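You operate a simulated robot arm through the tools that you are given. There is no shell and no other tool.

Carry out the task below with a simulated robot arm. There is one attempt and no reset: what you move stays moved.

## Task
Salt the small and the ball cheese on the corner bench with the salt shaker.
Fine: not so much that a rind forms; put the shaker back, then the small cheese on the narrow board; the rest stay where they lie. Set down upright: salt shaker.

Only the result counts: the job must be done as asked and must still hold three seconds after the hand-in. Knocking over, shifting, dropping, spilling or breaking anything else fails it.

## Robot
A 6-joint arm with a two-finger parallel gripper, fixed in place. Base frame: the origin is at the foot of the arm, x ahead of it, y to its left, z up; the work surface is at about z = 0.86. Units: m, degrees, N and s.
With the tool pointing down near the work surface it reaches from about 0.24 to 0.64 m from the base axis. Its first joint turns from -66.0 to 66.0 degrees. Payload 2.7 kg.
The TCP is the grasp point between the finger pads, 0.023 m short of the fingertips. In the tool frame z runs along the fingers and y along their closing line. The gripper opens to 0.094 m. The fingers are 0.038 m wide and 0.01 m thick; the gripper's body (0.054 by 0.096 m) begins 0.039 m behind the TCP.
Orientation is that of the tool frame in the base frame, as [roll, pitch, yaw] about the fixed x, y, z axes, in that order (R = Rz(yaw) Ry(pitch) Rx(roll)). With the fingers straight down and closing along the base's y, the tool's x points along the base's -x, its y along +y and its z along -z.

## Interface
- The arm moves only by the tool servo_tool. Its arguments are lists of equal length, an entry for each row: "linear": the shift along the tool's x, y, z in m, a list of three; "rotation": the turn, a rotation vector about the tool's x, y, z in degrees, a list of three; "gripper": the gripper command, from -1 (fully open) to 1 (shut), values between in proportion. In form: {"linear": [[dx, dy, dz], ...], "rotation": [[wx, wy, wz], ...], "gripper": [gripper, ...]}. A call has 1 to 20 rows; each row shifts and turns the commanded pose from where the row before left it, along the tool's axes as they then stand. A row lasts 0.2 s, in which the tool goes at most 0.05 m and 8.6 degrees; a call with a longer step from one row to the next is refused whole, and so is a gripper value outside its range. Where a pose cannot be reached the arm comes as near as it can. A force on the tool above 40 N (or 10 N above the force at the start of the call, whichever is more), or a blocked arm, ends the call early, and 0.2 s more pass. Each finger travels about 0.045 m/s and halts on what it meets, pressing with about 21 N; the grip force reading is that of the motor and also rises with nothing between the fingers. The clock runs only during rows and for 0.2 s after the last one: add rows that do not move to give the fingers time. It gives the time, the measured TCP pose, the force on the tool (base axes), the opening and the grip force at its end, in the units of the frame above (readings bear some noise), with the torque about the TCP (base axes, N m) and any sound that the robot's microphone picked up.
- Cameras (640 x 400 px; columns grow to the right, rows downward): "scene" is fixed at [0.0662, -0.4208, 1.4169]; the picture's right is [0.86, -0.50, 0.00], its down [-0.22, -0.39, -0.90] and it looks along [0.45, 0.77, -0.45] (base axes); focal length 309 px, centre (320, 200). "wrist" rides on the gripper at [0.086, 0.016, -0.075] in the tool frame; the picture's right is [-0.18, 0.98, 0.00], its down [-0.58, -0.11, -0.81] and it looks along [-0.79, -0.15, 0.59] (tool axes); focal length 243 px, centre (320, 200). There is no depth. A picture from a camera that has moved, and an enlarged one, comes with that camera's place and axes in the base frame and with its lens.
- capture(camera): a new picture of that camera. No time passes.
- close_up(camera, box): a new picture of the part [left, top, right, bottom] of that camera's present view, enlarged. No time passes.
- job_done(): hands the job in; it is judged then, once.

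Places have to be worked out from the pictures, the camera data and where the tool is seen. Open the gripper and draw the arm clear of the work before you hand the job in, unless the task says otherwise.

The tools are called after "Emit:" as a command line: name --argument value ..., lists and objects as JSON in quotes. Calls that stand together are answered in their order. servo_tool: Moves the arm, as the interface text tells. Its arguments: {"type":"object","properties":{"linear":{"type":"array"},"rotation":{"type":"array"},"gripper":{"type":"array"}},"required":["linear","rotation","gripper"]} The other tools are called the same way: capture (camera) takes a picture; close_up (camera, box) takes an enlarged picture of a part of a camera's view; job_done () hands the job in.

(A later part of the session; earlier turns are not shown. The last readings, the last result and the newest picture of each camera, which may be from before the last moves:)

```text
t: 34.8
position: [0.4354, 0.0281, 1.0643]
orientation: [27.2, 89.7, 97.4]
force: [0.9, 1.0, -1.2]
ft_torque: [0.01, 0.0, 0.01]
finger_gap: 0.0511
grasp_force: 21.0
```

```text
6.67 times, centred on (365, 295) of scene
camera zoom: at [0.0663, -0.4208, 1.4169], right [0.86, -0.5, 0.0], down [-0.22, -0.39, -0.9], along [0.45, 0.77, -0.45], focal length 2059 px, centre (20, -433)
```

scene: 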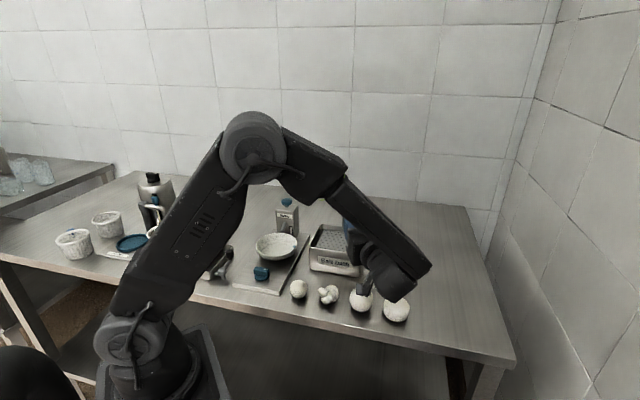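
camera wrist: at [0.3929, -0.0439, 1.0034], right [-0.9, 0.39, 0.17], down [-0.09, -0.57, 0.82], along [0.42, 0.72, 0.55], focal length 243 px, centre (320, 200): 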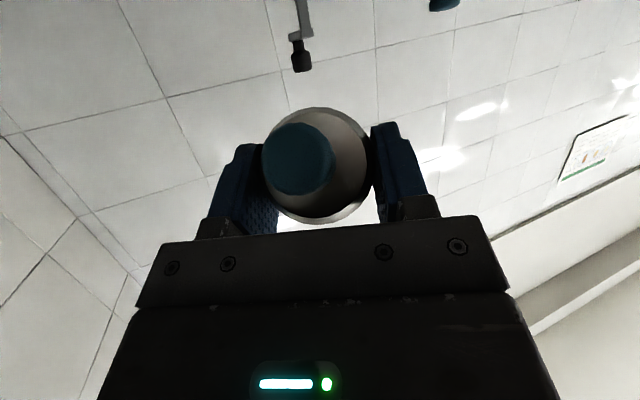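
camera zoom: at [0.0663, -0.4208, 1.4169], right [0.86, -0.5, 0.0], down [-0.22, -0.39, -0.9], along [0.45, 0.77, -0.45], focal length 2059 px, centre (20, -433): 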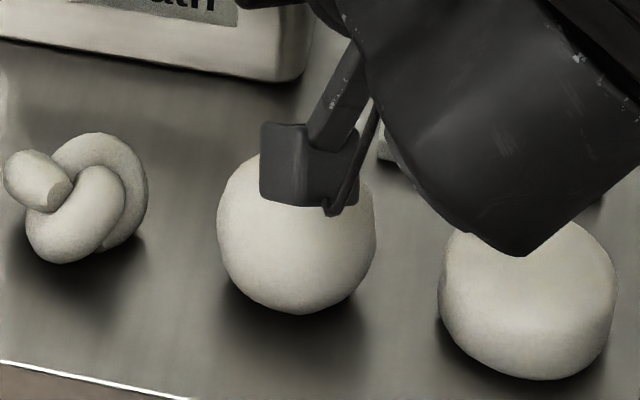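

No sound or grains yet. I try a stronger shake in this inverted pose.

Emit:
servo_tool --linear '[[-0.04, 0, 0], [0.04, 0, 0], [-0.04, 0, 0], [0.04, 0, 0], [0, 0, 0]]' --rotation '[[0, 0, 0], [0, 0, 0], [0, 0, 0], [0, 0, 0], [0, 0, 0]]' --gripper '[0.6, 0.6, 0.6, 0.6, 0.6]'

Emit:
close_up --camera "scene" --box '[340, 265, 390, 325]'

```text
t: 36.0
position: [0.4363, 0.0265, 1.0628]
orientation: [24.5, 89.8, 94.7]
force: [0.0, 0.0, -1.2]
ft_torque: [-0.01, 0.03, 0.02]
finger_gap: 0.0509
grasp_force: 21.2
```

```text
6.67 times, centred on (365, 295) of scene
camera zoom: at [0.0663, -0.4208, 1.4169], right [0.86, -0.5, 0.0], down [-0.22, -0.39, -0.9], along [0.45, 0.77, -0.45], focal length 2059 px, centre (20, -433)
```

zoom: 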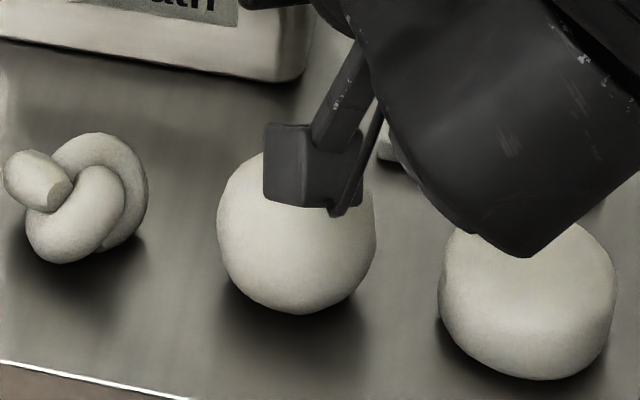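

Still nothing visible. I raise slowly straight up to uncover the ball top and check it for salt.

Emit:
servo_tool --linear '[[-0.01, 0, 0], [-0.02, 0, 0], [-0.02, 0, 0], [-0.02, 0, 0], [-0.01, 0, 0], [0, 0, 0]]' --rotation '[[0, 0, 0], [0, 0, 0], [0, 0, 0], [0, 0, 0], [0, 0, 0], [0, 0, 0]]' --gripper '[0.6, 0.6, 0.6, 0.6, 0.6, 0.6]'

Emit:
close_up --camera "scene" --box '[340, 270, 384, 325]'

Emit:
close_up --camera "scene" --box '[310, 180, 430, 300]'

```text
t: 37.4
position: [0.4357, 0.0271, 1.1433]
orientation: [31.9, 89.8, 102.1]
force: [0.1, 0.5, -1.8]
ft_torque: [-0.02, 0.04, -0.02]
finger_gap: 0.0509
grasp_force: 21.5
```

```text
7.27 times, centred on (362, 298) of scene
camera zoom: at [0.0663, -0.4208, 1.4169], right [0.86, -0.5, 0.0], down [-0.22, -0.39, -0.9], along [0.45, 0.77, -0.45], focal length 2246 px, centre (14, -509)
```

zoom: 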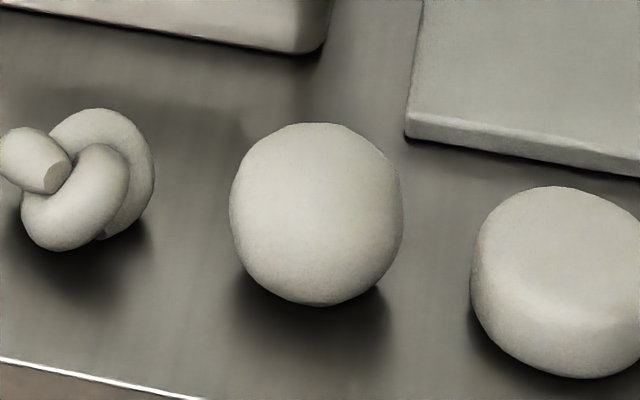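

```text
3.33 times, centred on (370, 240) of scene
camera zoom: at [0.0663, -0.4208, 1.4169], right [0.86, -0.5, 0.0], down [-0.22, -0.39, -0.9], along [0.45, 0.77, -0.45], focal length 1030 px, centre (153, 67)
```

zoom: 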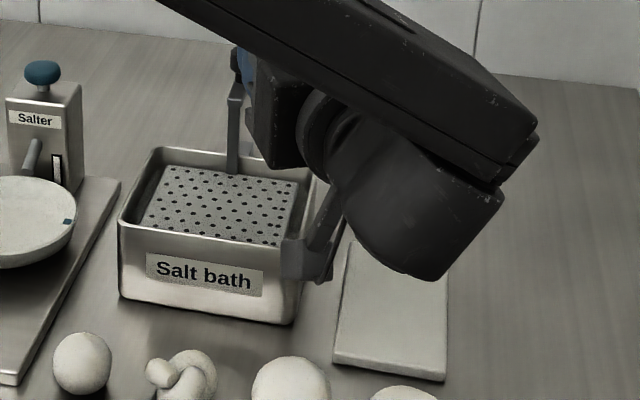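

No salt on the ball: 140° was not enough or the shake wasn't effective. I tilt further to about 155° and come back down over the ball, keeping the camera clear.

Emit:
servo_tool --linear '[[0, 0, 0], [0, 0, 0], [0.0193, 0, -0.0081], [0.0193, 0, -0.0081], [0.0193, 0, -0.0081], [0.0193, 0, -0.0081], [0, 0, 0]]' --rotation '[[0, -7.5, 0], [0, -7.5, 0], [0, 0, 0], [0, 0, 0], [0, 0, 0], [0, 0, 0], [0, 0, 0]]' --gripper '[0.6, 0.6, 0.6, 0.6, 0.6, 0.6, 0.6]'

Emit:
capture --camera "scene"

Emit:
close_up --camera "scene" --box '[340, 265, 390, 325]'

Emit:
capture --camera "wrist"

```text
t: 39.0
position: [0.4298, 0.0149, 1.0617]
orientation: [0.5, 74.8, 70.5]
force: [0.6, -0.6, -1.5]
ft_torque: [-0.02, 0.03, 0.05]
finger_gap: 0.0512
grasp_force: 22.0
```

```text
taken
```

scene: 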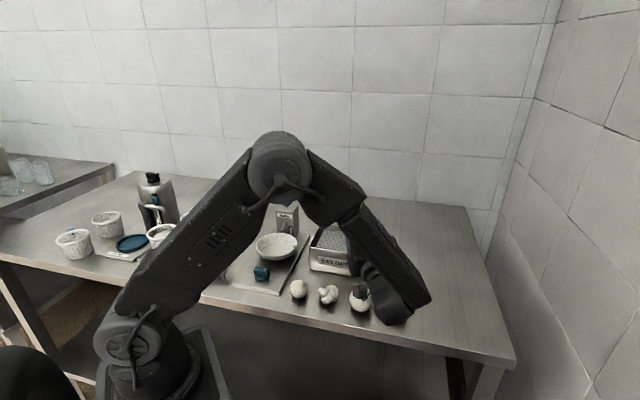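

```text
6.67 times, centred on (365, 295) of scene
camera zoom: at [0.0663, -0.4208, 1.4169], right [0.86, -0.5, 0.0], down [-0.22, -0.39, -0.9], along [0.45, 0.77, -0.45], focal length 2059 px, centre (20, -433)
```

zoom: 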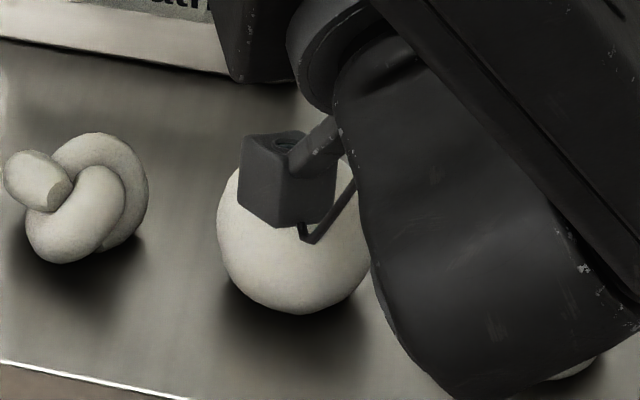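

```text
taken
camera wrist: at [0.3987, -0.0248, 0.9578], right [-0.94, 0.29, 0.18], down [-0.21, -0.91, 0.35], along [0.26, 0.29, 0.92], focal length 243 px, centre (320, 200)
```

wrist: 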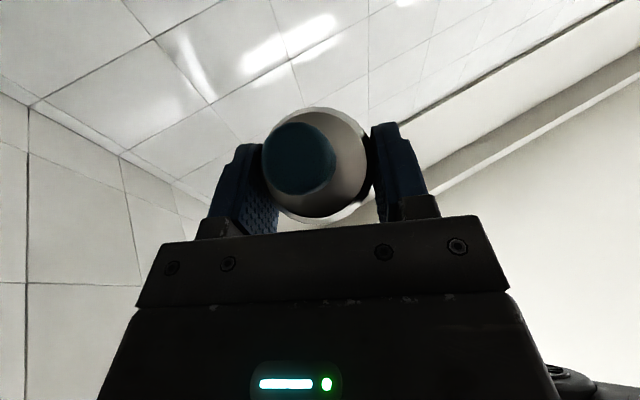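

Tilt is about 155° with the head roughly 10 cm above the ball. One brisk vertical shake cycle now.

Emit:
servo_tool --linear '[[-0.0386, 0, 0.0104], [0.0386, 0, -0.0104], [0, 0, 0]]' --rotation '[[0, 0, 0], [0, 0, 0], [0, 0, 0]]' --gripper '[0.6, 0.6, 0.6]'

Emit:
close_up --camera "scene" --box '[340, 265, 390, 325]'

```text
t: 39.8
position: [0.4314, 0.017, 1.0623]
orientation: [0.4, 74.8, 70.6]
force: [1.0, 0.1, -1.3]
ft_torque: [0.01, -0.03, 0.02]
finger_gap: 0.0509
grasp_force: 21.4
```

```text
6.67 times, centred on (365, 295) of scene
camera zoom: at [0.0663, -0.4208, 1.4169], right [0.86, -0.5, 0.0], down [-0.22, -0.39, -0.9], along [0.45, 0.77, -0.45], focal length 2059 px, centre (20, -433)
```

zoom: 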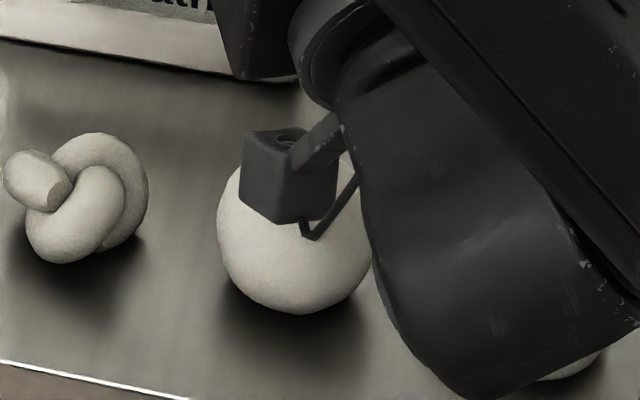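

Nothing yet. I try a brisker, repeated shake (three cycles of 5 cm) in this nearly inverted pose, then check again.

Emit:
servo_tool --linear '[[-0.0473, 0, 0.0127], [0.0473, 0, -0.0127], [-0.0473, 0, 0.0127], [0.0473, 0, -0.0127], [-0.0473, 0, 0.0127], [0.0473, 0, -0.0127], [0, 0, 0]]' --rotation '[[0, 0, 0], [0, 0, 0], [0, 0, 0], [0, 0, 0], [0, 0, 0], [0, 0, 0], [0, 0, 0]]' --gripper '[0.6, 0.6, 0.6, 0.6, 0.6, 0.6, 0.6]'

Emit:
close_up --camera "scene" --box '[340, 265, 390, 325]'

Emit:
close_up --camera "wrist" --box '[220, 80, 420, 240]'

```text
t: 41.4
position: [0.4316, 0.0165, 1.062]
orientation: [0.4, 74.8, 70.6]
force: [0.0, 0.4, -1.8]
ft_torque: [0.0, 0.0, -0.02]
finger_gap: 0.0512
grasp_force: 20.9
```

```text
6.67 times, centred on (365, 295) of scene
camera zoom: at [0.0663, -0.4208, 1.4169], right [0.86, -0.5, 0.0], down [-0.22, -0.39, -0.9], along [0.45, 0.77, -0.45], focal length 2059 px, centre (20, -433)
```

zoom: 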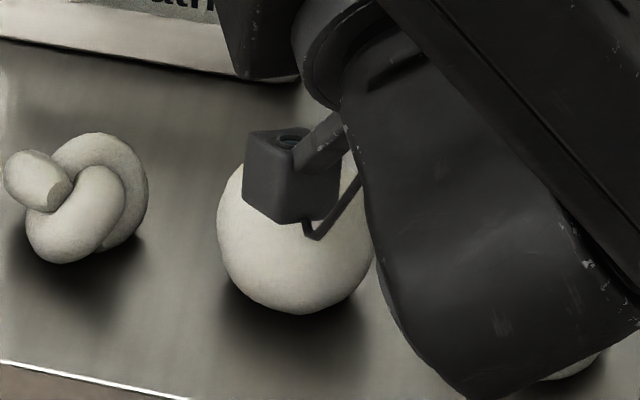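

```text
2.50 times, centred on (320, 160) of wrist
camera zoom: at [0.4006, -0.0245, 0.9582], right [-0.94, 0.29, 0.18], down [-0.21, -0.91, 0.35], along [0.26, 0.29, 0.92], focal length 606 px, centre (320, 300)
```

zoom: 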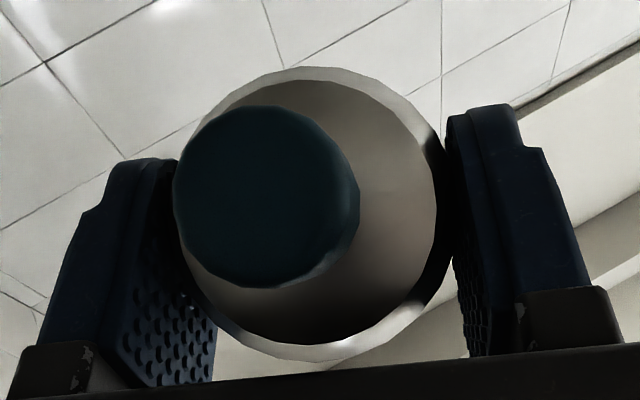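

Nothing again with a vigorous inverted shake. I'll return toward upright by swinging the tool the other way (wrist on the far side), which also gives the scene camera a clear view of the shaker for a better upright test.

Emit:
servo_tool --linear '[[-0.0217, 0, 0.0058], [-0.0217, 0, 0.0058], [-0.0217, 0, 0.0058], [-0.0217, 0, 0.0058], [0, 0, 0], [0, 0, 0], [0, 0, 0], [0, 0, 0], [0, 0, 0], [0, 0, 0], [0, 0, 0], [0, 0, 0], [0, 0, 0], [0, 0, 0], [0, 0, 0], [0, 0, 0], [0, 0, 0]]' --rotation '[[0, 0, 0], [0, 0, 0], [0, 0, 0], [0, 0, 0], [0, 8.5, 0], [0, 8.5, 0], [0, 8.5, 0], [0, 8.5, 0], [0, 8.5, 0], [0, 8.5, 0], [0, 8.5, 0], [0, 8.5, 0], [0, 8.5, 0], [0, 8.5, 0], [0, 8.5, 0], [0, 8.5, 0], [0, 0, 0]]' --gripper '[0.6, 0.6, 0.6, 0.6, 0.6, 0.6, 0.6, 0.6, 0.6, 0.6, 0.6, 0.6, 0.6, 0.6, 0.6, 0.6, 0.6]'

Emit:
capture --camera "scene"

Emit:
capture --camera "wrist"

```text
t: 45.0
position: [0.4316, 0.0179, 1.1506]
orientation: [179.9, 3.1, -109.8]
force: [0.0, -0.8, -1.8]
ft_torque: [-0.04, -0.01, 0.0]
finger_gap: 0.051
grasp_force: 21.3
```

```text
taken
```

scene: 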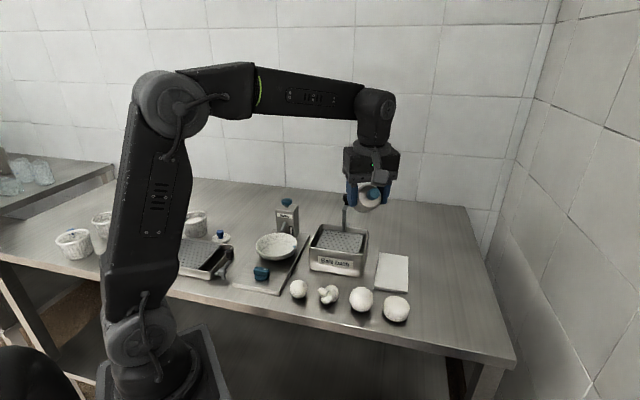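

```text
taken
camera wrist: at [0.3865, -0.0631, 1.2202], right [-0.86, 0.51, 0.01], down [0.29, 0.47, 0.84], along [0.42, 0.72, -0.55], focal length 243 px, centre (320, 200)
```

wrist: 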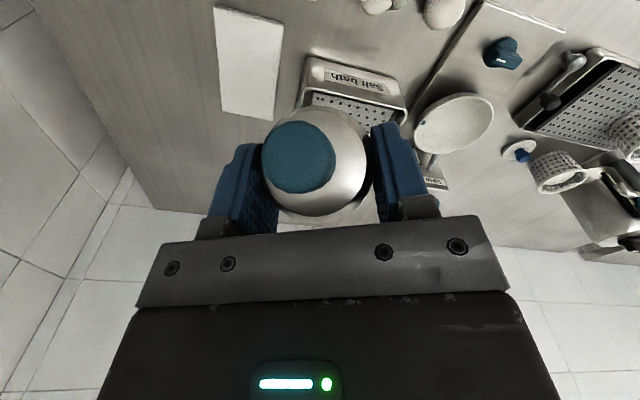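

Continuing the swing until the shaker is upright with the wrist on the far side, over the bath but high above it.

Emit:
servo_tool --linear '[[0, 0, 0], [0, 0, 0], [0, 0, 0], [0, 0, 0], [0, 0, 0], [0, 0, 0], [0, 0, 0]]' --rotation '[[0, 7.8, 0], [0, 7.8, 0], [0, 7.8, 0], [0, 7.8, 0], [0, 7.8, 0], [0, 7.8, 0], [0, 0, 0]]' --gripper '[0.6, 0.6, 0.6, 0.6, 0.6, 0.6, 0.6]'

Emit:
capture --camera "scene"

Emit:
capture --camera "wrist"

```text
t: 46.6
position: [0.4325, 0.0174, 1.1504]
orientation: [179.9, -43.7, -109.7]
force: [-0.6, -0.1, -1.6]
ft_torque: [0.04, -0.02, 0.01]
finger_gap: 0.0511
grasp_force: 20.9
```

```text
taken
```

scene: 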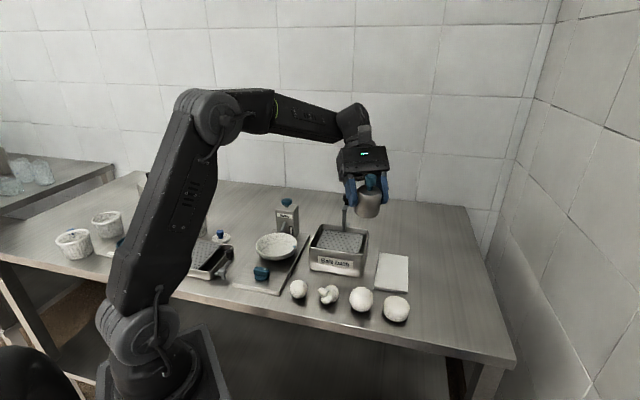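

```text
taken
camera wrist: at [0.4134, 0.0113, 1.2642], right [-0.88, 0.46, -0.13], down [0.43, 0.88, 0.18], along [0.19, 0.11, -0.98], focal length 243 px, centre (320, 200)
```

wrist: 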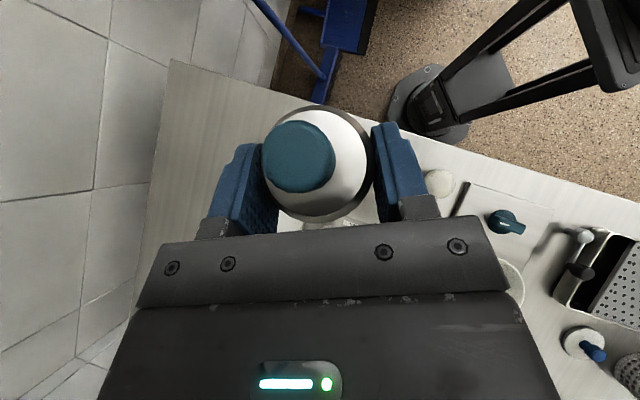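

Great, the scene camera now has a clear view. I level the shaker, lower it to about 3 cm above the ball, and look closely.

Emit:
servo_tool --linear '[[0, 0, 0], [-0.01483, 0, 0.01441], [-0.01483, 0, 0.01441], [-0.01483, 0, 0.01441], [-0.01483, 0, 0.01441], [-0.01483, 0, 0.01441], [-0.01483, 0, 0.01441], [-0.01483, 0, 0.01441], [-0.01483, 0, 0.01441], [0, 0, 0]]' --rotation '[[0, 6.5, 0], [0, 0, 0], [0, 0, 0], [0, 0, 0], [0, 0, 0], [0, 0, 0], [0, 0, 0], [0, 0, 0], [0, 0, 0], [0, 0, 0]]' --gripper '[0.6, 0.6, 0.6, 0.6, 0.6, 0.6, 0.6, 0.6, 0.6, 0.6]'

Emit:
capture --camera "scene"

Emit:
close_up --camera "scene" --box '[330, 230, 420, 330]'

```text
t: 48.8
position: [0.4267, 0.0043, 0.9854]
orientation: [179.7, -50.2, -109.7]
force: [-0.6, 0.2, -1.5]
ft_torque: [-0.01, 0.03, -0.01]
finger_gap: 0.0512
grasp_force: 21.2
```

```text
taken
```

scene: 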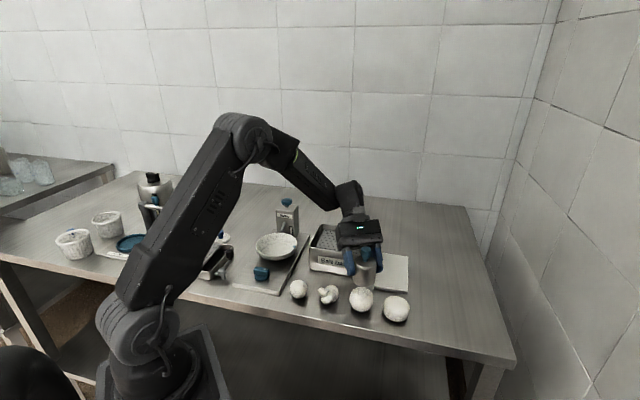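

```text
4.00 times, centred on (375, 280) of scene
camera zoom: at [0.0663, -0.4208, 1.4169], right [0.86, -0.5, 0.0], down [-0.22, -0.39, -0.9], along [0.45, 0.77, -0.45], focal length 1235 px, centre (100, -120)
```

zoom: 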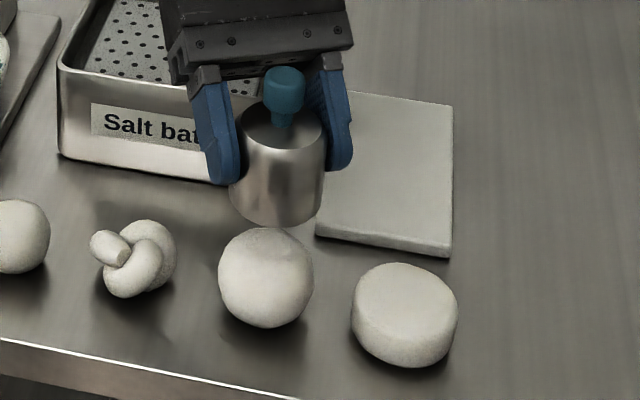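

Clear view now. I do three brisk upright shake cycles straight over the ball and check.

Emit:
servo_tool --linear '[[0.0361, 0, -0.0301], [-0.0361, 0, 0.0301], [0.0361, 0, -0.0301], [-0.0361, 0, 0.0301], [0.0361, 0, -0.0301], [-0.0361, 0, 0.0301], [0, 0, 0]]' --rotation '[[0, 0, 0], [0, 0, 0], [0, 0, 0], [0, 0, 0], [0, 0, 0], [0, 0, 0], [0, 0, 0]]' --gripper '[0.6, 0.6, 0.6, 0.6, 0.6, 0.6, 0.6]'

Emit:
close_up --camera "scene" --box '[330, 230, 420, 330]'

```text
t: 50.4
position: [0.4276, 0.0064, 0.9877]
orientation: [179.8, -50.1, -109.7]
force: [0.0, -0.3, -2.6]
ft_torque: [0.06, -0.02, 0.02]
finger_gap: 0.0513
grasp_force: 21.0
```

```text
4.00 times, centred on (375, 280) of scene
camera zoom: at [0.0663, -0.4208, 1.4169], right [0.86, -0.5, 0.0], down [-0.22, -0.39, -0.9], along [0.45, 0.77, -0.45], focal length 1235 px, centre (100, -120)
```

zoom: 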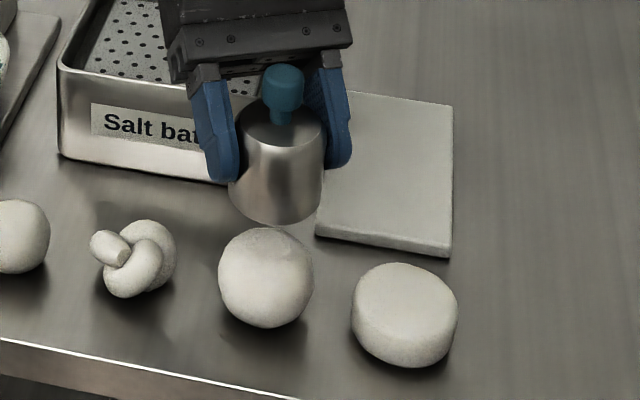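

Still nothing visible or audible. I try longer strokes (10 cm, full speed) upright, purely vertical over the ball.

Emit:
servo_tool --linear '[[0.0377, 0, -0.0314], [0.0377, 0, -0.0314], [-0.0377, 0, 0.0314], [-0.0377, 0, 0.0314], [0.0377, 0, -0.0314], [0.0377, 0, -0.0314], [-0.0377, 0, 0.0314], [-0.0377, 0, 0.0314], [0, 0, 0]]' --rotation '[[0, 0, 0], [0, 0, 0], [0, 0, 0], [0, 0, 0], [0, 0, 0], [0, 0, 0], [0, 0, 0], [0, 0, 0], [0, 0, 0]]' --gripper '[0.6, 0.6, 0.6, 0.6, 0.6, 0.6, 0.6, 0.6, 0.6]'

Emit:
close_up --camera "scene" --box '[330, 230, 420, 330]'

```text
t: 52.4
position: [0.429, 0.005, 0.9864]
orientation: [179.7, -50.2, -109.8]
force: [1.4, 0.9, -2.4]
ft_torque: [0.01, -0.04, -0.02]
finger_gap: 0.0512
grasp_force: 20.8
```

```text
4.00 times, centred on (375, 280) of scene
camera zoom: at [0.0663, -0.4208, 1.4169], right [0.86, -0.5, 0.0], down [-0.22, -0.39, -0.9], along [0.45, 0.77, -0.45], focal length 1235 px, centre (100, -120)
```

zoom: 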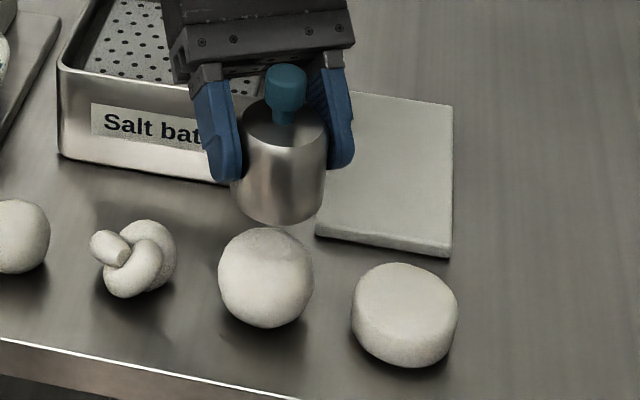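

Nothing visible. I compare the ball closely with an untouched cheese for any fine grains.

Emit:
close_up --camera "scene" --box '[348, 284, 376, 314]'

Emit:
close_up --camera "scene" --box '[286, 276, 312, 304]'

Emit:
close_up --camera "scene" --box '[350, 235, 400, 285]'

```text
13.33 times, centred on (362, 299) of scene
camera zoom: at [0.0663, -0.4208, 1.4169], right [0.86, -0.5, 0.0], down [-0.22, -0.39, -0.9], along [0.45, 0.77, -0.45], focal length 4118 px, centre (-240, -1120)
```

zoom: 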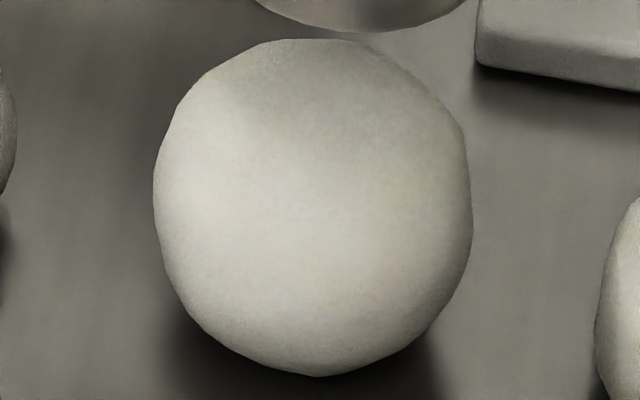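

```text
14.29 times, centred on (299, 290) of scene
camera zoom: at [0.0663, -0.4208, 1.4169], right [0.86, -0.5, 0.0], down [-0.22, -0.39, -0.9], along [0.45, 0.77, -0.45], focal length 4412 px, centre (620, -1086)
```

zoom: 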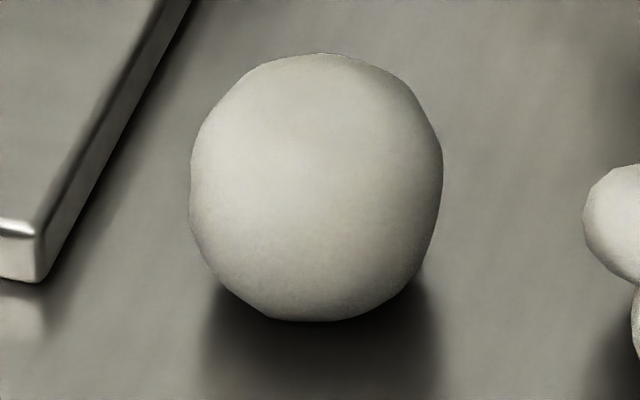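

```text
8.00 times, centred on (375, 260) of scene
camera zoom: at [0.0663, -0.4208, 1.4169], right [0.86, -0.5, 0.0], down [-0.22, -0.39, -0.9], along [0.45, 0.77, -0.45], focal length 2471 px, centre (-120, -280)
```

zoom: 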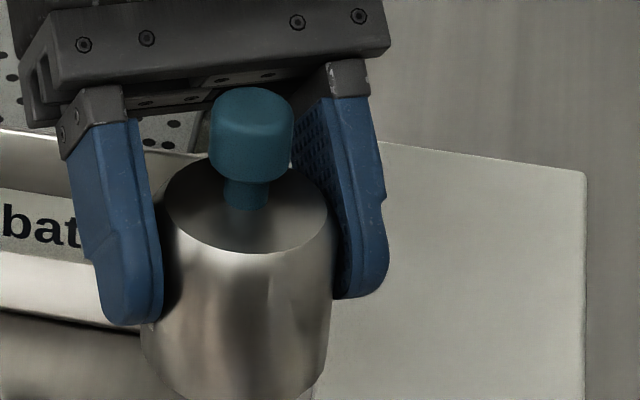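

No trace of salt anywhere, so nothing has been dispensed. One more cheap test: a sideways shake within the ball's width.

Emit:
servo_tool --linear '[[0, 0.018, 0], [0, -0.036, 0], [0, 0.036, 0], [0, -0.036, 0], [0, 0.036, 0], [0, -0.018, 0], [0, 0, 0]]' --rotation '[[0, 0, 0], [0, 0, 0], [0, 0, 0], [0, 0, 0], [0, 0, 0], [0, 0, 0], [0, 0, 0]]' --gripper '[0.6, 0.6, 0.6, 0.6, 0.6, 0.6, 0.6]'

Emit:
close_up --camera "scene" --box '[330, 230, 420, 330]'

```text
t: 54.0
position: [0.4275, 0.0055, 0.9869]
orientation: [179.9, -50.2, -109.7]
force: [0.1, -0.7, -2.2]
ft_torque: [0.04, 0.0, 0.0]
finger_gap: 0.0512
grasp_force: 21.1
```

```text
4.00 times, centred on (375, 280) of scene
camera zoom: at [0.0663, -0.4208, 1.4169], right [0.86, -0.5, 0.0], down [-0.22, -0.39, -0.9], along [0.45, 0.77, -0.45], focal length 1235 px, centre (100, -120)
```

zoom: 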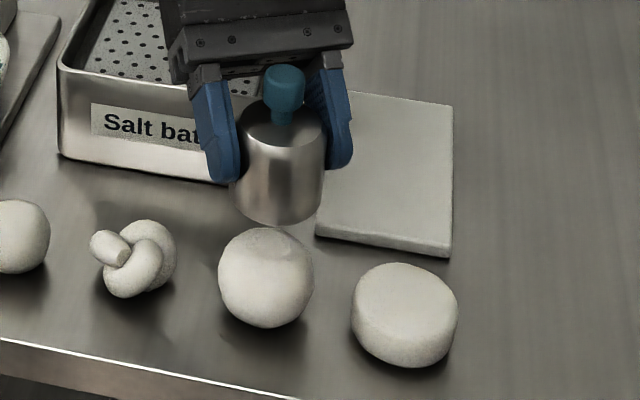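

Nothing from that either. The knob is shaped like the other lid's grip knob, so I'll put the shaker back on its spot and take it by the knob from above, where the mechanism may work differently. First I reverse the wrist path at height.

Emit:
servo_tool --linear '[[0.0253, 0, -0.0211], [0.0253, 0, -0.0211], [0.0253, 0, -0.0211], [0.0253, 0, -0.0211], [0.0253, 0, -0.0211], [0, 0, 0], [0, 0, 0], [0, 0, 0], [0, 0, 0], [0, 0, 0], [0, 0, 0], [0, 0, 0], [0, 0, 0], [0, 0, 0], [0, 0, 0], [0, 0, 0], [0, 0, 0], [0, 0, 0], [0, 0, 0], [0, 0, 0]]' --rotation '[[0, 0, 0], [0, 0, 0], [0, 0, 0], [0, 0, 0], [0, 0, 0], [0, -8.35, 0], [0, -8.35, 0], [0, -8.35, 0], [0, -8.35, 0], [0, -8.35, 0], [0, -8.35, 0], [0, 0, 8.5], [0, 0, 8.5], [0, 0, 8.5], [0, 0, 8.5], [0, 0, 8.5], [0, 0, 8.5], [0, 0, 8.5], [0, 0, 8.5], [0, 0, 8.5]]' --gripper '[0.6, 0.6, 0.6, 0.6, 0.6, 0.6, 0.6, 0.6, 0.6, 0.6, 0.6, 0.6, 0.6, 0.6, 0.6, 0.6, 0.6, 0.6, 0.6, 0.6]'

```text
t: 58.2
position: [0.4278, 0.0049, 1.1504]
orientation: [179.8, -0.1, 173.6]
force: [-0.1, 0.1, -0.6]
ft_torque: [0.02, 0.0, 0.04]
finger_gap: 0.0508
grasp_force: 21.3
```

Emit:
servo_tool --linear '[[0, 0, 0], [0, 0, 0], [0, 0, 0], [0, 0, 0], [0, 0, 0], [0, 0, 0], [0, 0, 0], [0, 0, 0], [0, 0, 0], [0, 0, 0], [0, 0, 0], [0, 0, 0], [0, 0, 0], [0, 0, 0], [0, 0, 0], [0, 0, 0], [0, 0, 0], [0, 0, 0], [0, 0, 0]]' --rotation '[[0, 0, 8.53], [0, 0, 8.53], [0, 0, 8.53], [0, 0, 8.53], [0, 0, 8.53], [0, 0, 8.53], [0, 0, 8.53], [0, 0, 8.53], [0, 0, 8.53], [0, 0, 8.53], [0, 0, 8.53], [0, 0, 8.53], [0, 0, 8.53], [0, 0, 8.53], [0, 0, 8.53], [0, 0, 8.53], [0, 0, 8.53], [0, 0, 8.53], [0, 0, 0]]' --gripper '[0.6, 0.6, 0.6, 0.6, 0.6, 0.6, 0.6, 0.6, 0.6, 0.6, 0.6, 0.6, 0.6, 0.6, 0.6, 0.6, 0.6, 0.6, 0.6]'

```text
t: 62.2
position: [0.4284, 0.0052, 1.1517]
orientation: [-179.9, 0.1, 20.0]
force: [0.3, -0.8, -1.1]
ft_torque: [-0.01, -0.01, -0.03]
finger_gap: 0.051
grasp_force: 20.9
```

Now tilt back so the shaker is upright at heading 20° and carry it to above its original spot.

Emit:
servo_tool --linear '[[0, 0, 0], [0, 0, 0], [0, 0, 0], [0, 0, 0], [0, 0, 0], [0, 0, 0], [-0.0006, 0.01243, 0.02037], [-0.0006, 0.01243, 0.02037], [-0.0006, 0.01243, 0.02037], [-0.0006, 0.01243, 0.02037], [-0.0006, 0.01243, 0.02037], [-0.0006, 0.01243, 0.02037], [-0.0006, 0.01243, 0.02037], [-0.0006, 0.01243, 0.02037], [-0.0006, 0.01243, 0.02037], [0, 0, 0]]' --rotation '[[0, 8.37, 0], [0, 8.37, 0], [0, 8.37, 0], [0, 8.37, 0], [0, 8.37, 0], [0, 8.37, 0], [0, 0, 0], [0, 0, 0], [0, 0, 0], [0, 0, 0], [0, 0, 0], [0, 0, 0], [0, 0, 0], [0, 0, 0], [0, 0, 0], [0, 0, 0]]' --gripper '[0.6, 0.6, 0.6, 0.6, 0.6, 0.6, 0.6, 0.6, 0.6, 0.6, 0.6, 0.6, 0.6, 0.6, 0.6, 0.6]'

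Emit:
close_up --camera "scene" --box '[380, 200, 500, 320]'

```text
t: 65.6
position: [0.5948, -0.053, 1.0269]
orientation: [-179.8, -50.1, 20.0]
force: [0.4, -0.3, -1.3]
ft_torque: [-0.04, 0.05, 0.01]
finger_gap: 0.0512
grasp_force: 20.4
```

```text
3.33 times, centred on (440, 260) of scene
camera zoom: at [0.0663, -0.4208, 1.4169], right [0.86, -0.5, 0.0], down [-0.22, -0.39, -0.9], along [0.45, 0.77, -0.45], focal length 1030 px, centre (-80, 0)
```

zoom: 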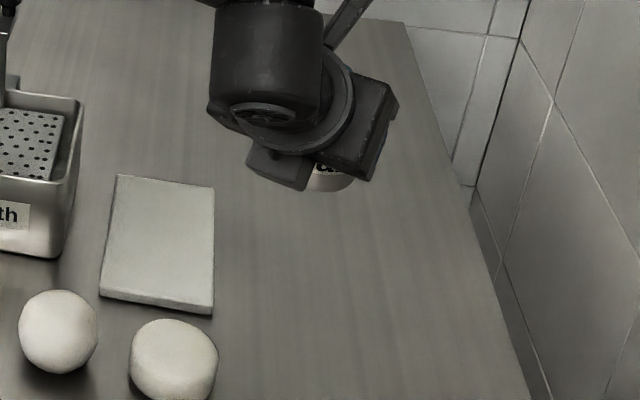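

Lowering onto the original spot, slow at the end and watching force.

Emit:
servo_tool --linear '[[-0.01536, 0, 0.0128], [-0.01536, 0, 0.0128], [-0.01536, 0, 0.0128], [-0.01536, 0, 0.0128], [-0.01536, 0, 0.0128], [-0.01536, 0, 0.0128], [-0.003, 0, 0.0026], [-0.002, 0, 0.0016], [0, 0, 0]]' --rotation '[[0, 0, 0], [0, 0, 0], [0, 0, 0], [0, 0, 0], [0, 0, 0], [0, 0, 0], [0, 0, 0], [0, 0, 0], [0, 0, 0]]' --gripper '[0.6, 0.6, 0.6, 0.6, 0.6, 0.6, 0.6, 0.6, 0.6]'

```text
t: 67.6
position: [0.5944, -0.0521, 0.9018]
orientation: [-179.8, -50.1, 20.1]
force: [-0.4, 0.3, -1.5]
ft_torque: [0.0, 0.02, 0.0]
finger_gap: 0.0508
grasp_force: 20.5
```

Emit:
servo_tool --linear '[[-0.0012, 0, 0.001], [-0.0012, 0, 0.001], [-0.0006, 0, 0.0005], [0, 0, 0]]' --rotation '[[0, 0, 0], [0, 0, 0], [0, 0, 0], [0, 0, 0]]' --gripper '[0.6, 0.6, 0.6, 0.6]'

```text
t: 68.6
position: [0.5957, -0.053, 0.8996]
orientation: [-180.0, -50.2, 20.1]
force: [-0.6, 0.5, 2.6]
ft_torque: [-0.02, 0.13, 0.0]
finger_gap: 0.0511
grasp_force: 20.8
```

Contact is felt (+2.6 N). I open the fingers and back straight out.

Emit:
servo_tool --linear '[[0, 0, 0], [0, 0, 0], [0, 0, 0], [0, 0, 0], [0, 0, -0.005], [0, 0, -0.015], [0, 0, -0.02], [0, 0, -0.02], [0, 0, -0.02], [0, 0, -0.02], [0, 0, 0]]' --rotation '[[0, 0, 0], [0, 0, 0], [0, 0, 0], [0, 0, 0], [0, 0, 0], [0, 0, 0], [0, 0, 0], [0, 0, 0], [0, 0, 0], [0, 0, 0], [0, 0, 0]]' --gripper '[-0.3, -0.7, -0.7, -0.7, -0.7, -0.7, -0.7, -0.7, -0.7, -0.7, -0.7]'

Emit:
capture --camera "scene"

Emit:
capture --camera "wrist"

```text
t: 71.0
position: [0.5213, -0.0792, 0.9632]
orientation: [-179.7, -50.2, 20.0]
force: [-0.3, -0.4, -0.7]
ft_torque: [0.02, -0.02, 0.01]
finger_gap: 0.08
grasp_force: 0.1
```

```text
taken
```

scene: 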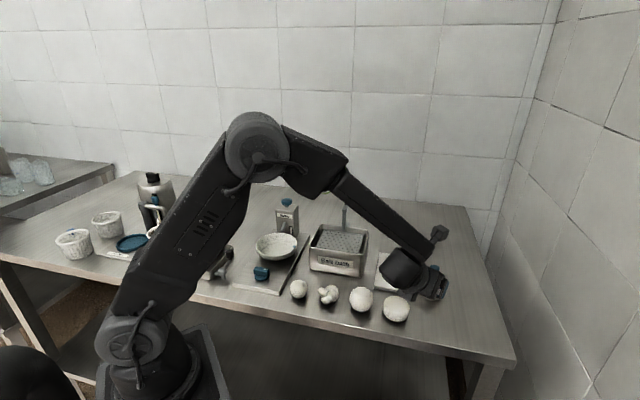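

```text
taken
camera wrist: at [0.5264, -0.0951, 1.0764], right [0.23, -0.96, -0.14], down [-0.97, -0.24, 0.07], along [-0.1, 0.12, -0.99], focal length 243 px, centre (320, 200)
```

wrist: 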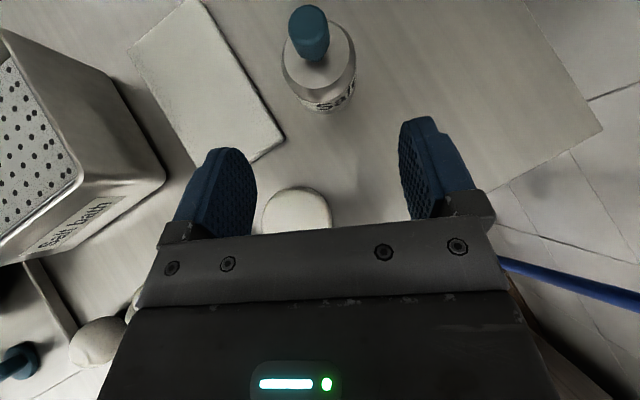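

The shaker stands back on its spot. I rise, point the tool straight down and roll back toward the natural yaw for a top grip on the knob.

Emit:
servo_tool --linear '[[0.0192, 0, -0.016], [0.0192, 0, -0.016], [0.0192, 0, -0.016], [0.0192, 0, -0.016], [0.0192, 0, -0.016], [0.0192, 0, -0.016], [0.0192, 0, -0.016], [0, 0, 0], [0, 0, 0], [0, 0, 0], [0, 0, 0], [0, 0, 0], [0, 0, 0], [0, 0, 0], [0, 0, 0], [0, 0, 0], [0, 0, 0], [0, 0, 0], [0, 0, 0], [0, 0, 0]]' --rotation '[[0, 0, 0], [0, 0, 0], [0, 0, 0], [0, 0, 0], [0, 0, 0], [0, 0, 0], [0, 0, 0], [0, -8.37, 0], [0, -8.37, 0], [0, -8.37, 0], [0, -8.37, 0], [0, -8.37, 0], [0, -8.37, 0], [0, 0, -8.5], [0, 0, -8.5], [0, 0, -8.5], [0, 0, -8.5], [0, 0, -8.5], [0, 0, -8.5], [0, 0, -8.5]]' --gripper '[-0.7, -0.7, -0.7, -0.7, -0.7, -0.7, -0.7, -0.7, -0.7, -0.7, -0.7, -0.7, -0.7, -0.7, -0.7, -0.7, -0.7, -0.7, -0.7, -0.7]'

Emit:
servo_tool --linear '[[0, 0, 0], [0, 0, 0], [0, 0, 0], [0, 0, 0], [0, 0, 0], [0, 0, 0], [0, 0, 0], [0, 0, 0], [0, 0, 0], [0, 0, 0], [0, 0, 0], [0, 0, 0], [0, 0, 0]]' --rotation '[[0, 0, -8.5], [0, 0, -8.5], [0, 0, -8.5], [0, 0, -8.5], [0, 0, -8.5], [0, 0, -8.5], [0, 0, -8.5], [0, 0, -8.5], [0, 0, -8.5], [0, 0, -8.5], [0, 0, -8.5], [0, 0, -8.0], [0, 0, 0]]' --gripper '[-0.7, -0.7, -0.7, -0.7, -0.7, -0.7, -0.7, -0.7, -0.7, -0.7, -0.7, -0.7, -0.7]'

Emit:
capture --camera "wrist"

Emit:
close_up --camera "scene" --box '[410, 255, 458, 305]'

```text
t: 75.2
position: [0.5223, -0.0791, 1.1374]
orientation: [-180.0, 0.0, 79.7]
force: [0.6, -0.5, 0.0]
ft_torque: [0.0, 0.0, 0.03]
finger_gap: 0.0796
grasp_force: 0.1
```

```text
t: 78.0
position: [0.5219, -0.0799, 1.1376]
orientation: [179.9, -0.2, -178.7]
force: [0.0, -1.0, -1.2]
ft_torque: [-0.01, 0.0, -0.01]
finger_gap: 0.0797
grasp_force: 0.1
```

```text
taken
camera wrist: at [0.4364, -0.065, 1.2116], right [0.16, 0.99, 0.0], down [0.59, -0.1, 0.81], along [0.79, -0.13, -0.59], focal length 243 px, centre (320, 200)
```

wrist: 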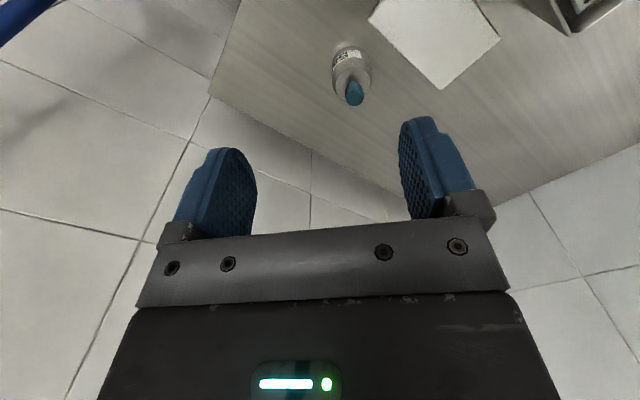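

```text
8.00 times, centred on (434, 280) of scene
camera zoom: at [0.0662, -0.4208, 1.4169], right [0.86, -0.5, 0.0], down [-0.22, -0.39, -0.9], along [0.45, 0.77, -0.45], focal length 2471 px, centre (-592, -440)
```

zoom: 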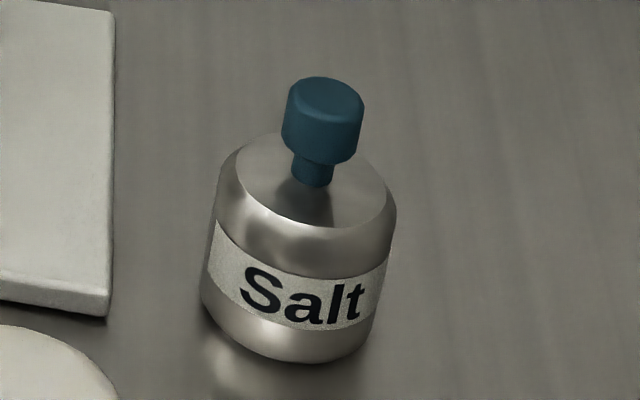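

The shaker is within a millimetre of its original place. I move above the knob with the tool down.

Emit:
servo_tool --linear '[[-0.0157, 0.006, 0.0275], [-0.0157, 0.006, 0.0275], [-0.0157, 0.006, 0.0275], [-0.0157, 0.006, 0.0275], [-0.0157, 0.006, 0.0275], [0, 0, 0]]' --rotation '[[0, 0, 0], [0, 0, 0], [0, 0, 0], [0, 0, 0], [0, 0, 0], [0, 0, 0]]' --gripper '[-0.7, -0.7, -0.5, -0.3, -0.1, -0.1]'

Emit:
capture --camera "wrist"

Emit:
close_up --camera "scene" --box '[390, 215, 480, 305]'

```text
t: 79.4
position: [0.5992, -0.0467, 0.9985]
orientation: [179.9, -0.1, -178.9]
force: [1.1, 0.9, -0.4]
ft_torque: [0.02, -0.04, -0.05]
finger_gap: 0.0518
grasp_force: 0.1
```

```text
taken
camera wrist: at [0.5144, -0.0328, 1.0731], right [0.16, 0.99, 0.0], down [0.58, -0.1, 0.81], along [0.79, -0.13, -0.59], focal length 243 px, centre (320, 200)
```

wrist: 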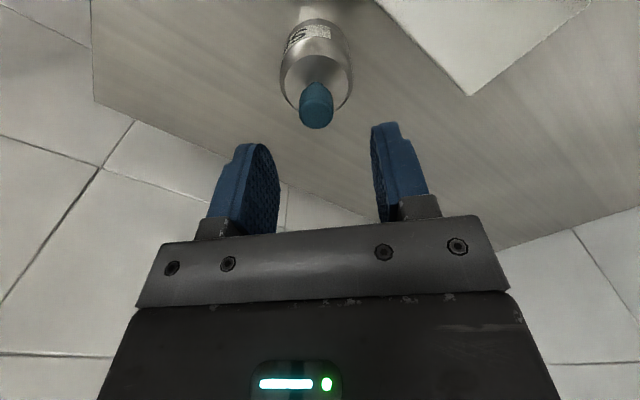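

```text
4.44 times, centred on (435, 260) of scene
camera zoom: at [0.0663, -0.4208, 1.4169], right [0.86, -0.5, 0.0], down [-0.22, -0.39, -0.9], along [0.45, 0.77, -0.45], focal length 1373 px, centre (-191, -67)
```

zoom: 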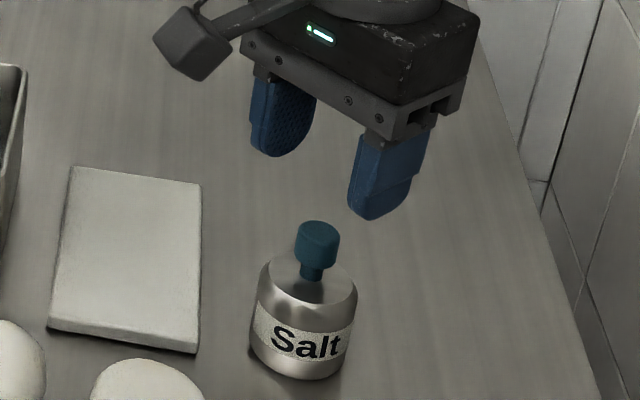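

The knob sits at about (0.600,-0.051). I centre on it and lower until the pads straddle the knob, without touching the shoulder.

Emit:
servo_tool --linear '[[-0.0005, -0.0043, 0.015], [0, 0, 0.015], [0, 0, 0.015], [0, 0, 0.01], [0, 0, 0.004], [0, 0, 0]]' --rotation '[[0, 0, 0], [0, 0, 0], [0, 0, 0], [0, 0, 0], [0, 0, 0], [0, 0, 0]]' --gripper '[-0.1, -0.1, -0.1, -0.1, -0.1, -0.1]'

Emit:
close_up --camera "scene" --box '[410, 240, 465, 300]'

Emit:
close_up --camera "wrist" --box '[200, 60, 440, 220]'

```text
t: 80.8
position: [0.6009, -0.0517, 0.9401]
orientation: [179.8, -0.1, -178.8]
force: [0.7, 0.5, 0.0]
ft_torque: [-0.01, 0.01, -0.04]
finger_gap: 0.0518
grasp_force: 0.0
```

```text
6.67 times, centred on (438, 270) of scene
camera zoom: at [0.0662, -0.4208, 1.4169], right [0.86, -0.5, 0.0], down [-0.22, -0.39, -0.9], along [0.45, 0.77, -0.45], focal length 2059 px, centre (-463, -267)
```

zoom: 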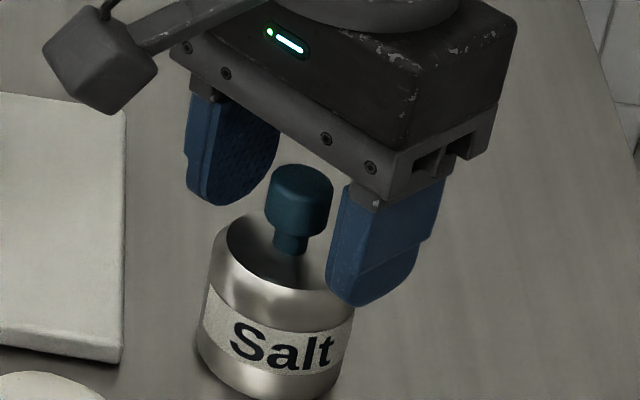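

```text
2.50 times, centred on (320, 140) of wrist
camera zoom: at [0.5143, -0.0376, 1.0145], right [0.16, 0.99, 0.0], down [0.59, -0.1, 0.8], along [0.79, -0.13, -0.59], focal length 606 px, centre (320, 350)
```

zoom: 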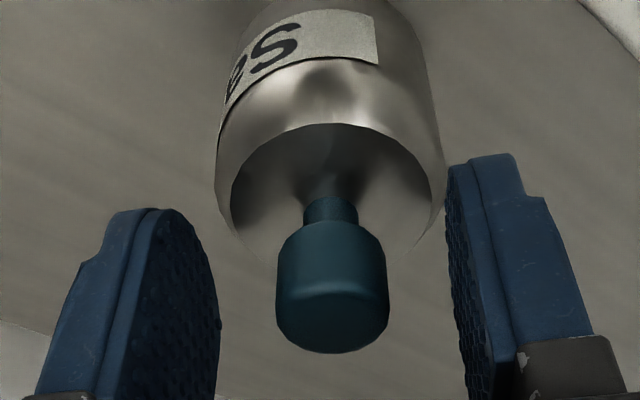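

Nicely centred. I close on the knob gently (no downward push) and then check.

Emit:
servo_tool --linear '[[0, 0, 0.002], [0, 0, 0], [0, 0, 0], [0, 0, 0], [0, 0, 0], [0, 0, 0]]' --rotation '[[0, 0, 0], [0, 0, 0], [0, 0, 0], [0, 0, 0], [0, 0, 0], [0, 0, 0]]' --gripper '[0.2, 0.5, 0.8, 0.9, 0.9, 0.9]'

Emit:
close_up --camera "scene" --box '[410, 240, 465, 300]'

```text
t: 82.2
position: [0.6018, -0.0513, 0.9382]
orientation: [179.8, -0.1, -178.9]
force: [-0.4, 0.6, -0.8]
ft_torque: [0.02, -0.02, -0.01]
finger_gap: 0.0211
grasp_force: 21.2
```

```text
6.67 times, centred on (438, 270) of scene
camera zoom: at [0.0662, -0.4208, 1.4169], right [0.86, -0.5, 0.0], down [-0.22, -0.39, -0.9], along [0.45, 0.77, -0.45], focal length 2059 px, centre (-463, -267)
```

zoom: 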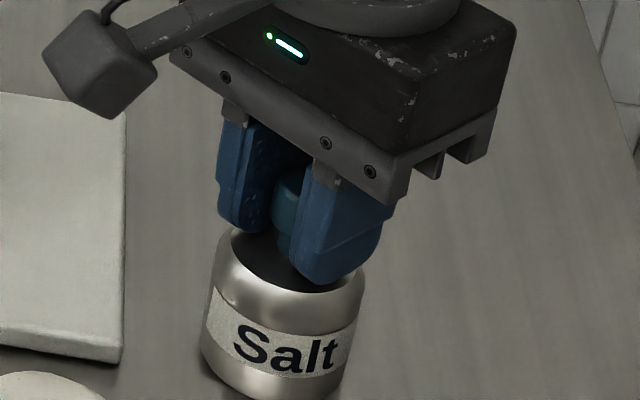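

Knob gripped at 21 mm. I lift by a few millimetres and look for anything leaking before going higher.

Emit:
servo_tool --linear '[[0, 0, -0.003], [0, 0, -0.003], [0, 0, -0.004], [0, 0, 0]]' --rotation '[[0, 0, 0], [0, 0, 0], [0, 0, 0], [0, 0, 0]]' --gripper '[0.9, 0.9, 0.9, 0.9]'

Emit:
close_up --camera "scene" --box '[410, 245, 465, 305]'

```text
t: 83.2
position: [0.6013, -0.0522, 0.9496]
orientation: [179.9, 0.0, -178.8]
force: [0.7, -0.1, -1.0]
ft_torque: [-0.01, -0.01, -0.02]
finger_gap: 0.0212
grasp_force: 21.1
```

```text
6.67 times, centred on (438, 275) of scene
camera zoom: at [0.0663, -0.4208, 1.4169], right [0.86, -0.5, 0.0], down [-0.22, -0.39, -0.9], along [0.45, 0.77, -0.45], focal length 2059 px, centre (-463, -300)
```

zoom: 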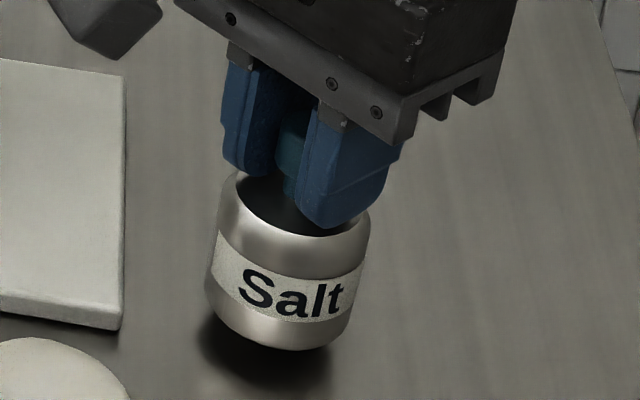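

It lifts cleanly with no leak. I carry it, tool down, to above the ball cheese.

Emit:
servo_tool --linear '[[0, 0, -0.02], [0, 0, -0.025], [0, 0, -0.025], [0, 0, -0.025], [0, 0, -0.025], [0, 0, -0.02], [0.0215, 0.0071, 0], [0.0215, 0.0071, 0], [0.0215, 0.0071, 0], [0.0215, 0.0071, 0], [0.0215, 0.0071, 0], [0.0215, 0.0071, 0], [0.0215, 0.0071, 0], [0.0215, 0.0071, 0], [0, 0, 0.02], [0, 0, 0.02], [0, 0, 0]]' --rotation '[[0, 0, 0], [0, 0, 0], [0, 0, 0], [0, 0, 0], [0, 0, 0], [0, 0, 0], [0, 0, 0], [0, 0, 0], [0, 0, 0], [0, 0, 0], [0, 0, 0], [0, 0, 0], [0, 0, 0], [0, 0, 0], [0, 0, 0], [0, 0, 0], [0, 0, 0]]' --gripper '[0.9, 0.9, 0.9, 0.9, 0.9, 0.9, 0.9, 0.9, 0.9, 0.9, 0.9, 0.9, 0.9, 0.9, 0.9, 0.9, 0.9]'

Emit:
close_up --camera "scene" --box '[320, 210, 430, 330]'

Emit:
capture --camera "wrist"

```text
t: 86.8
position: [0.4273, 0.0007, 1.0495]
orientation: [179.9, -0.1, -178.8]
force: [-0.5, 0.1, -1.5]
ft_torque: [0.03, 0.01, 0.01]
finger_gap: 0.0212
grasp_force: 20.5
```

```text
3.33 times, centred on (375, 270) of scene
camera zoom: at [0.0663, -0.4208, 1.4169], right [0.86, -0.5, 0.0], down [-0.22, -0.39, -0.9], along [0.45, 0.77, -0.45], focal length 1030 px, centre (137, -33)
```

zoom: 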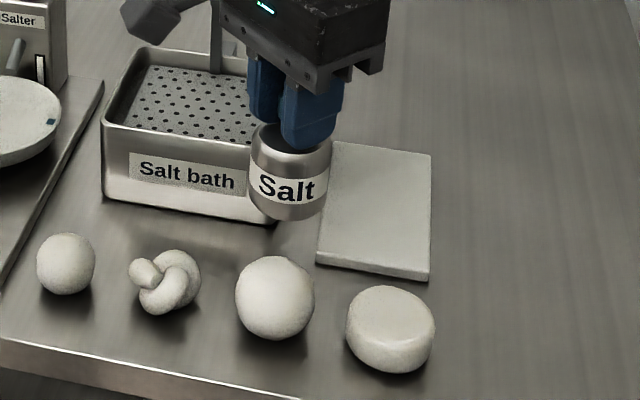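

```text
taken
camera wrist: at [0.3418, 0.0156, 1.1237], right [0.16, 0.99, 0.0], down [0.58, -0.1, 0.81], along [0.79, -0.13, -0.59], focal length 243 px, centre (320, 200)
```

wrist: 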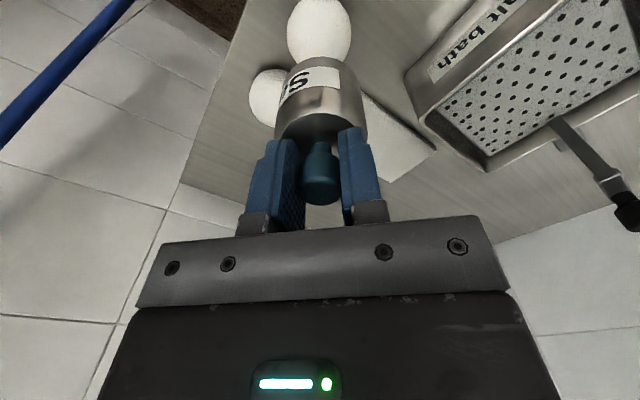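

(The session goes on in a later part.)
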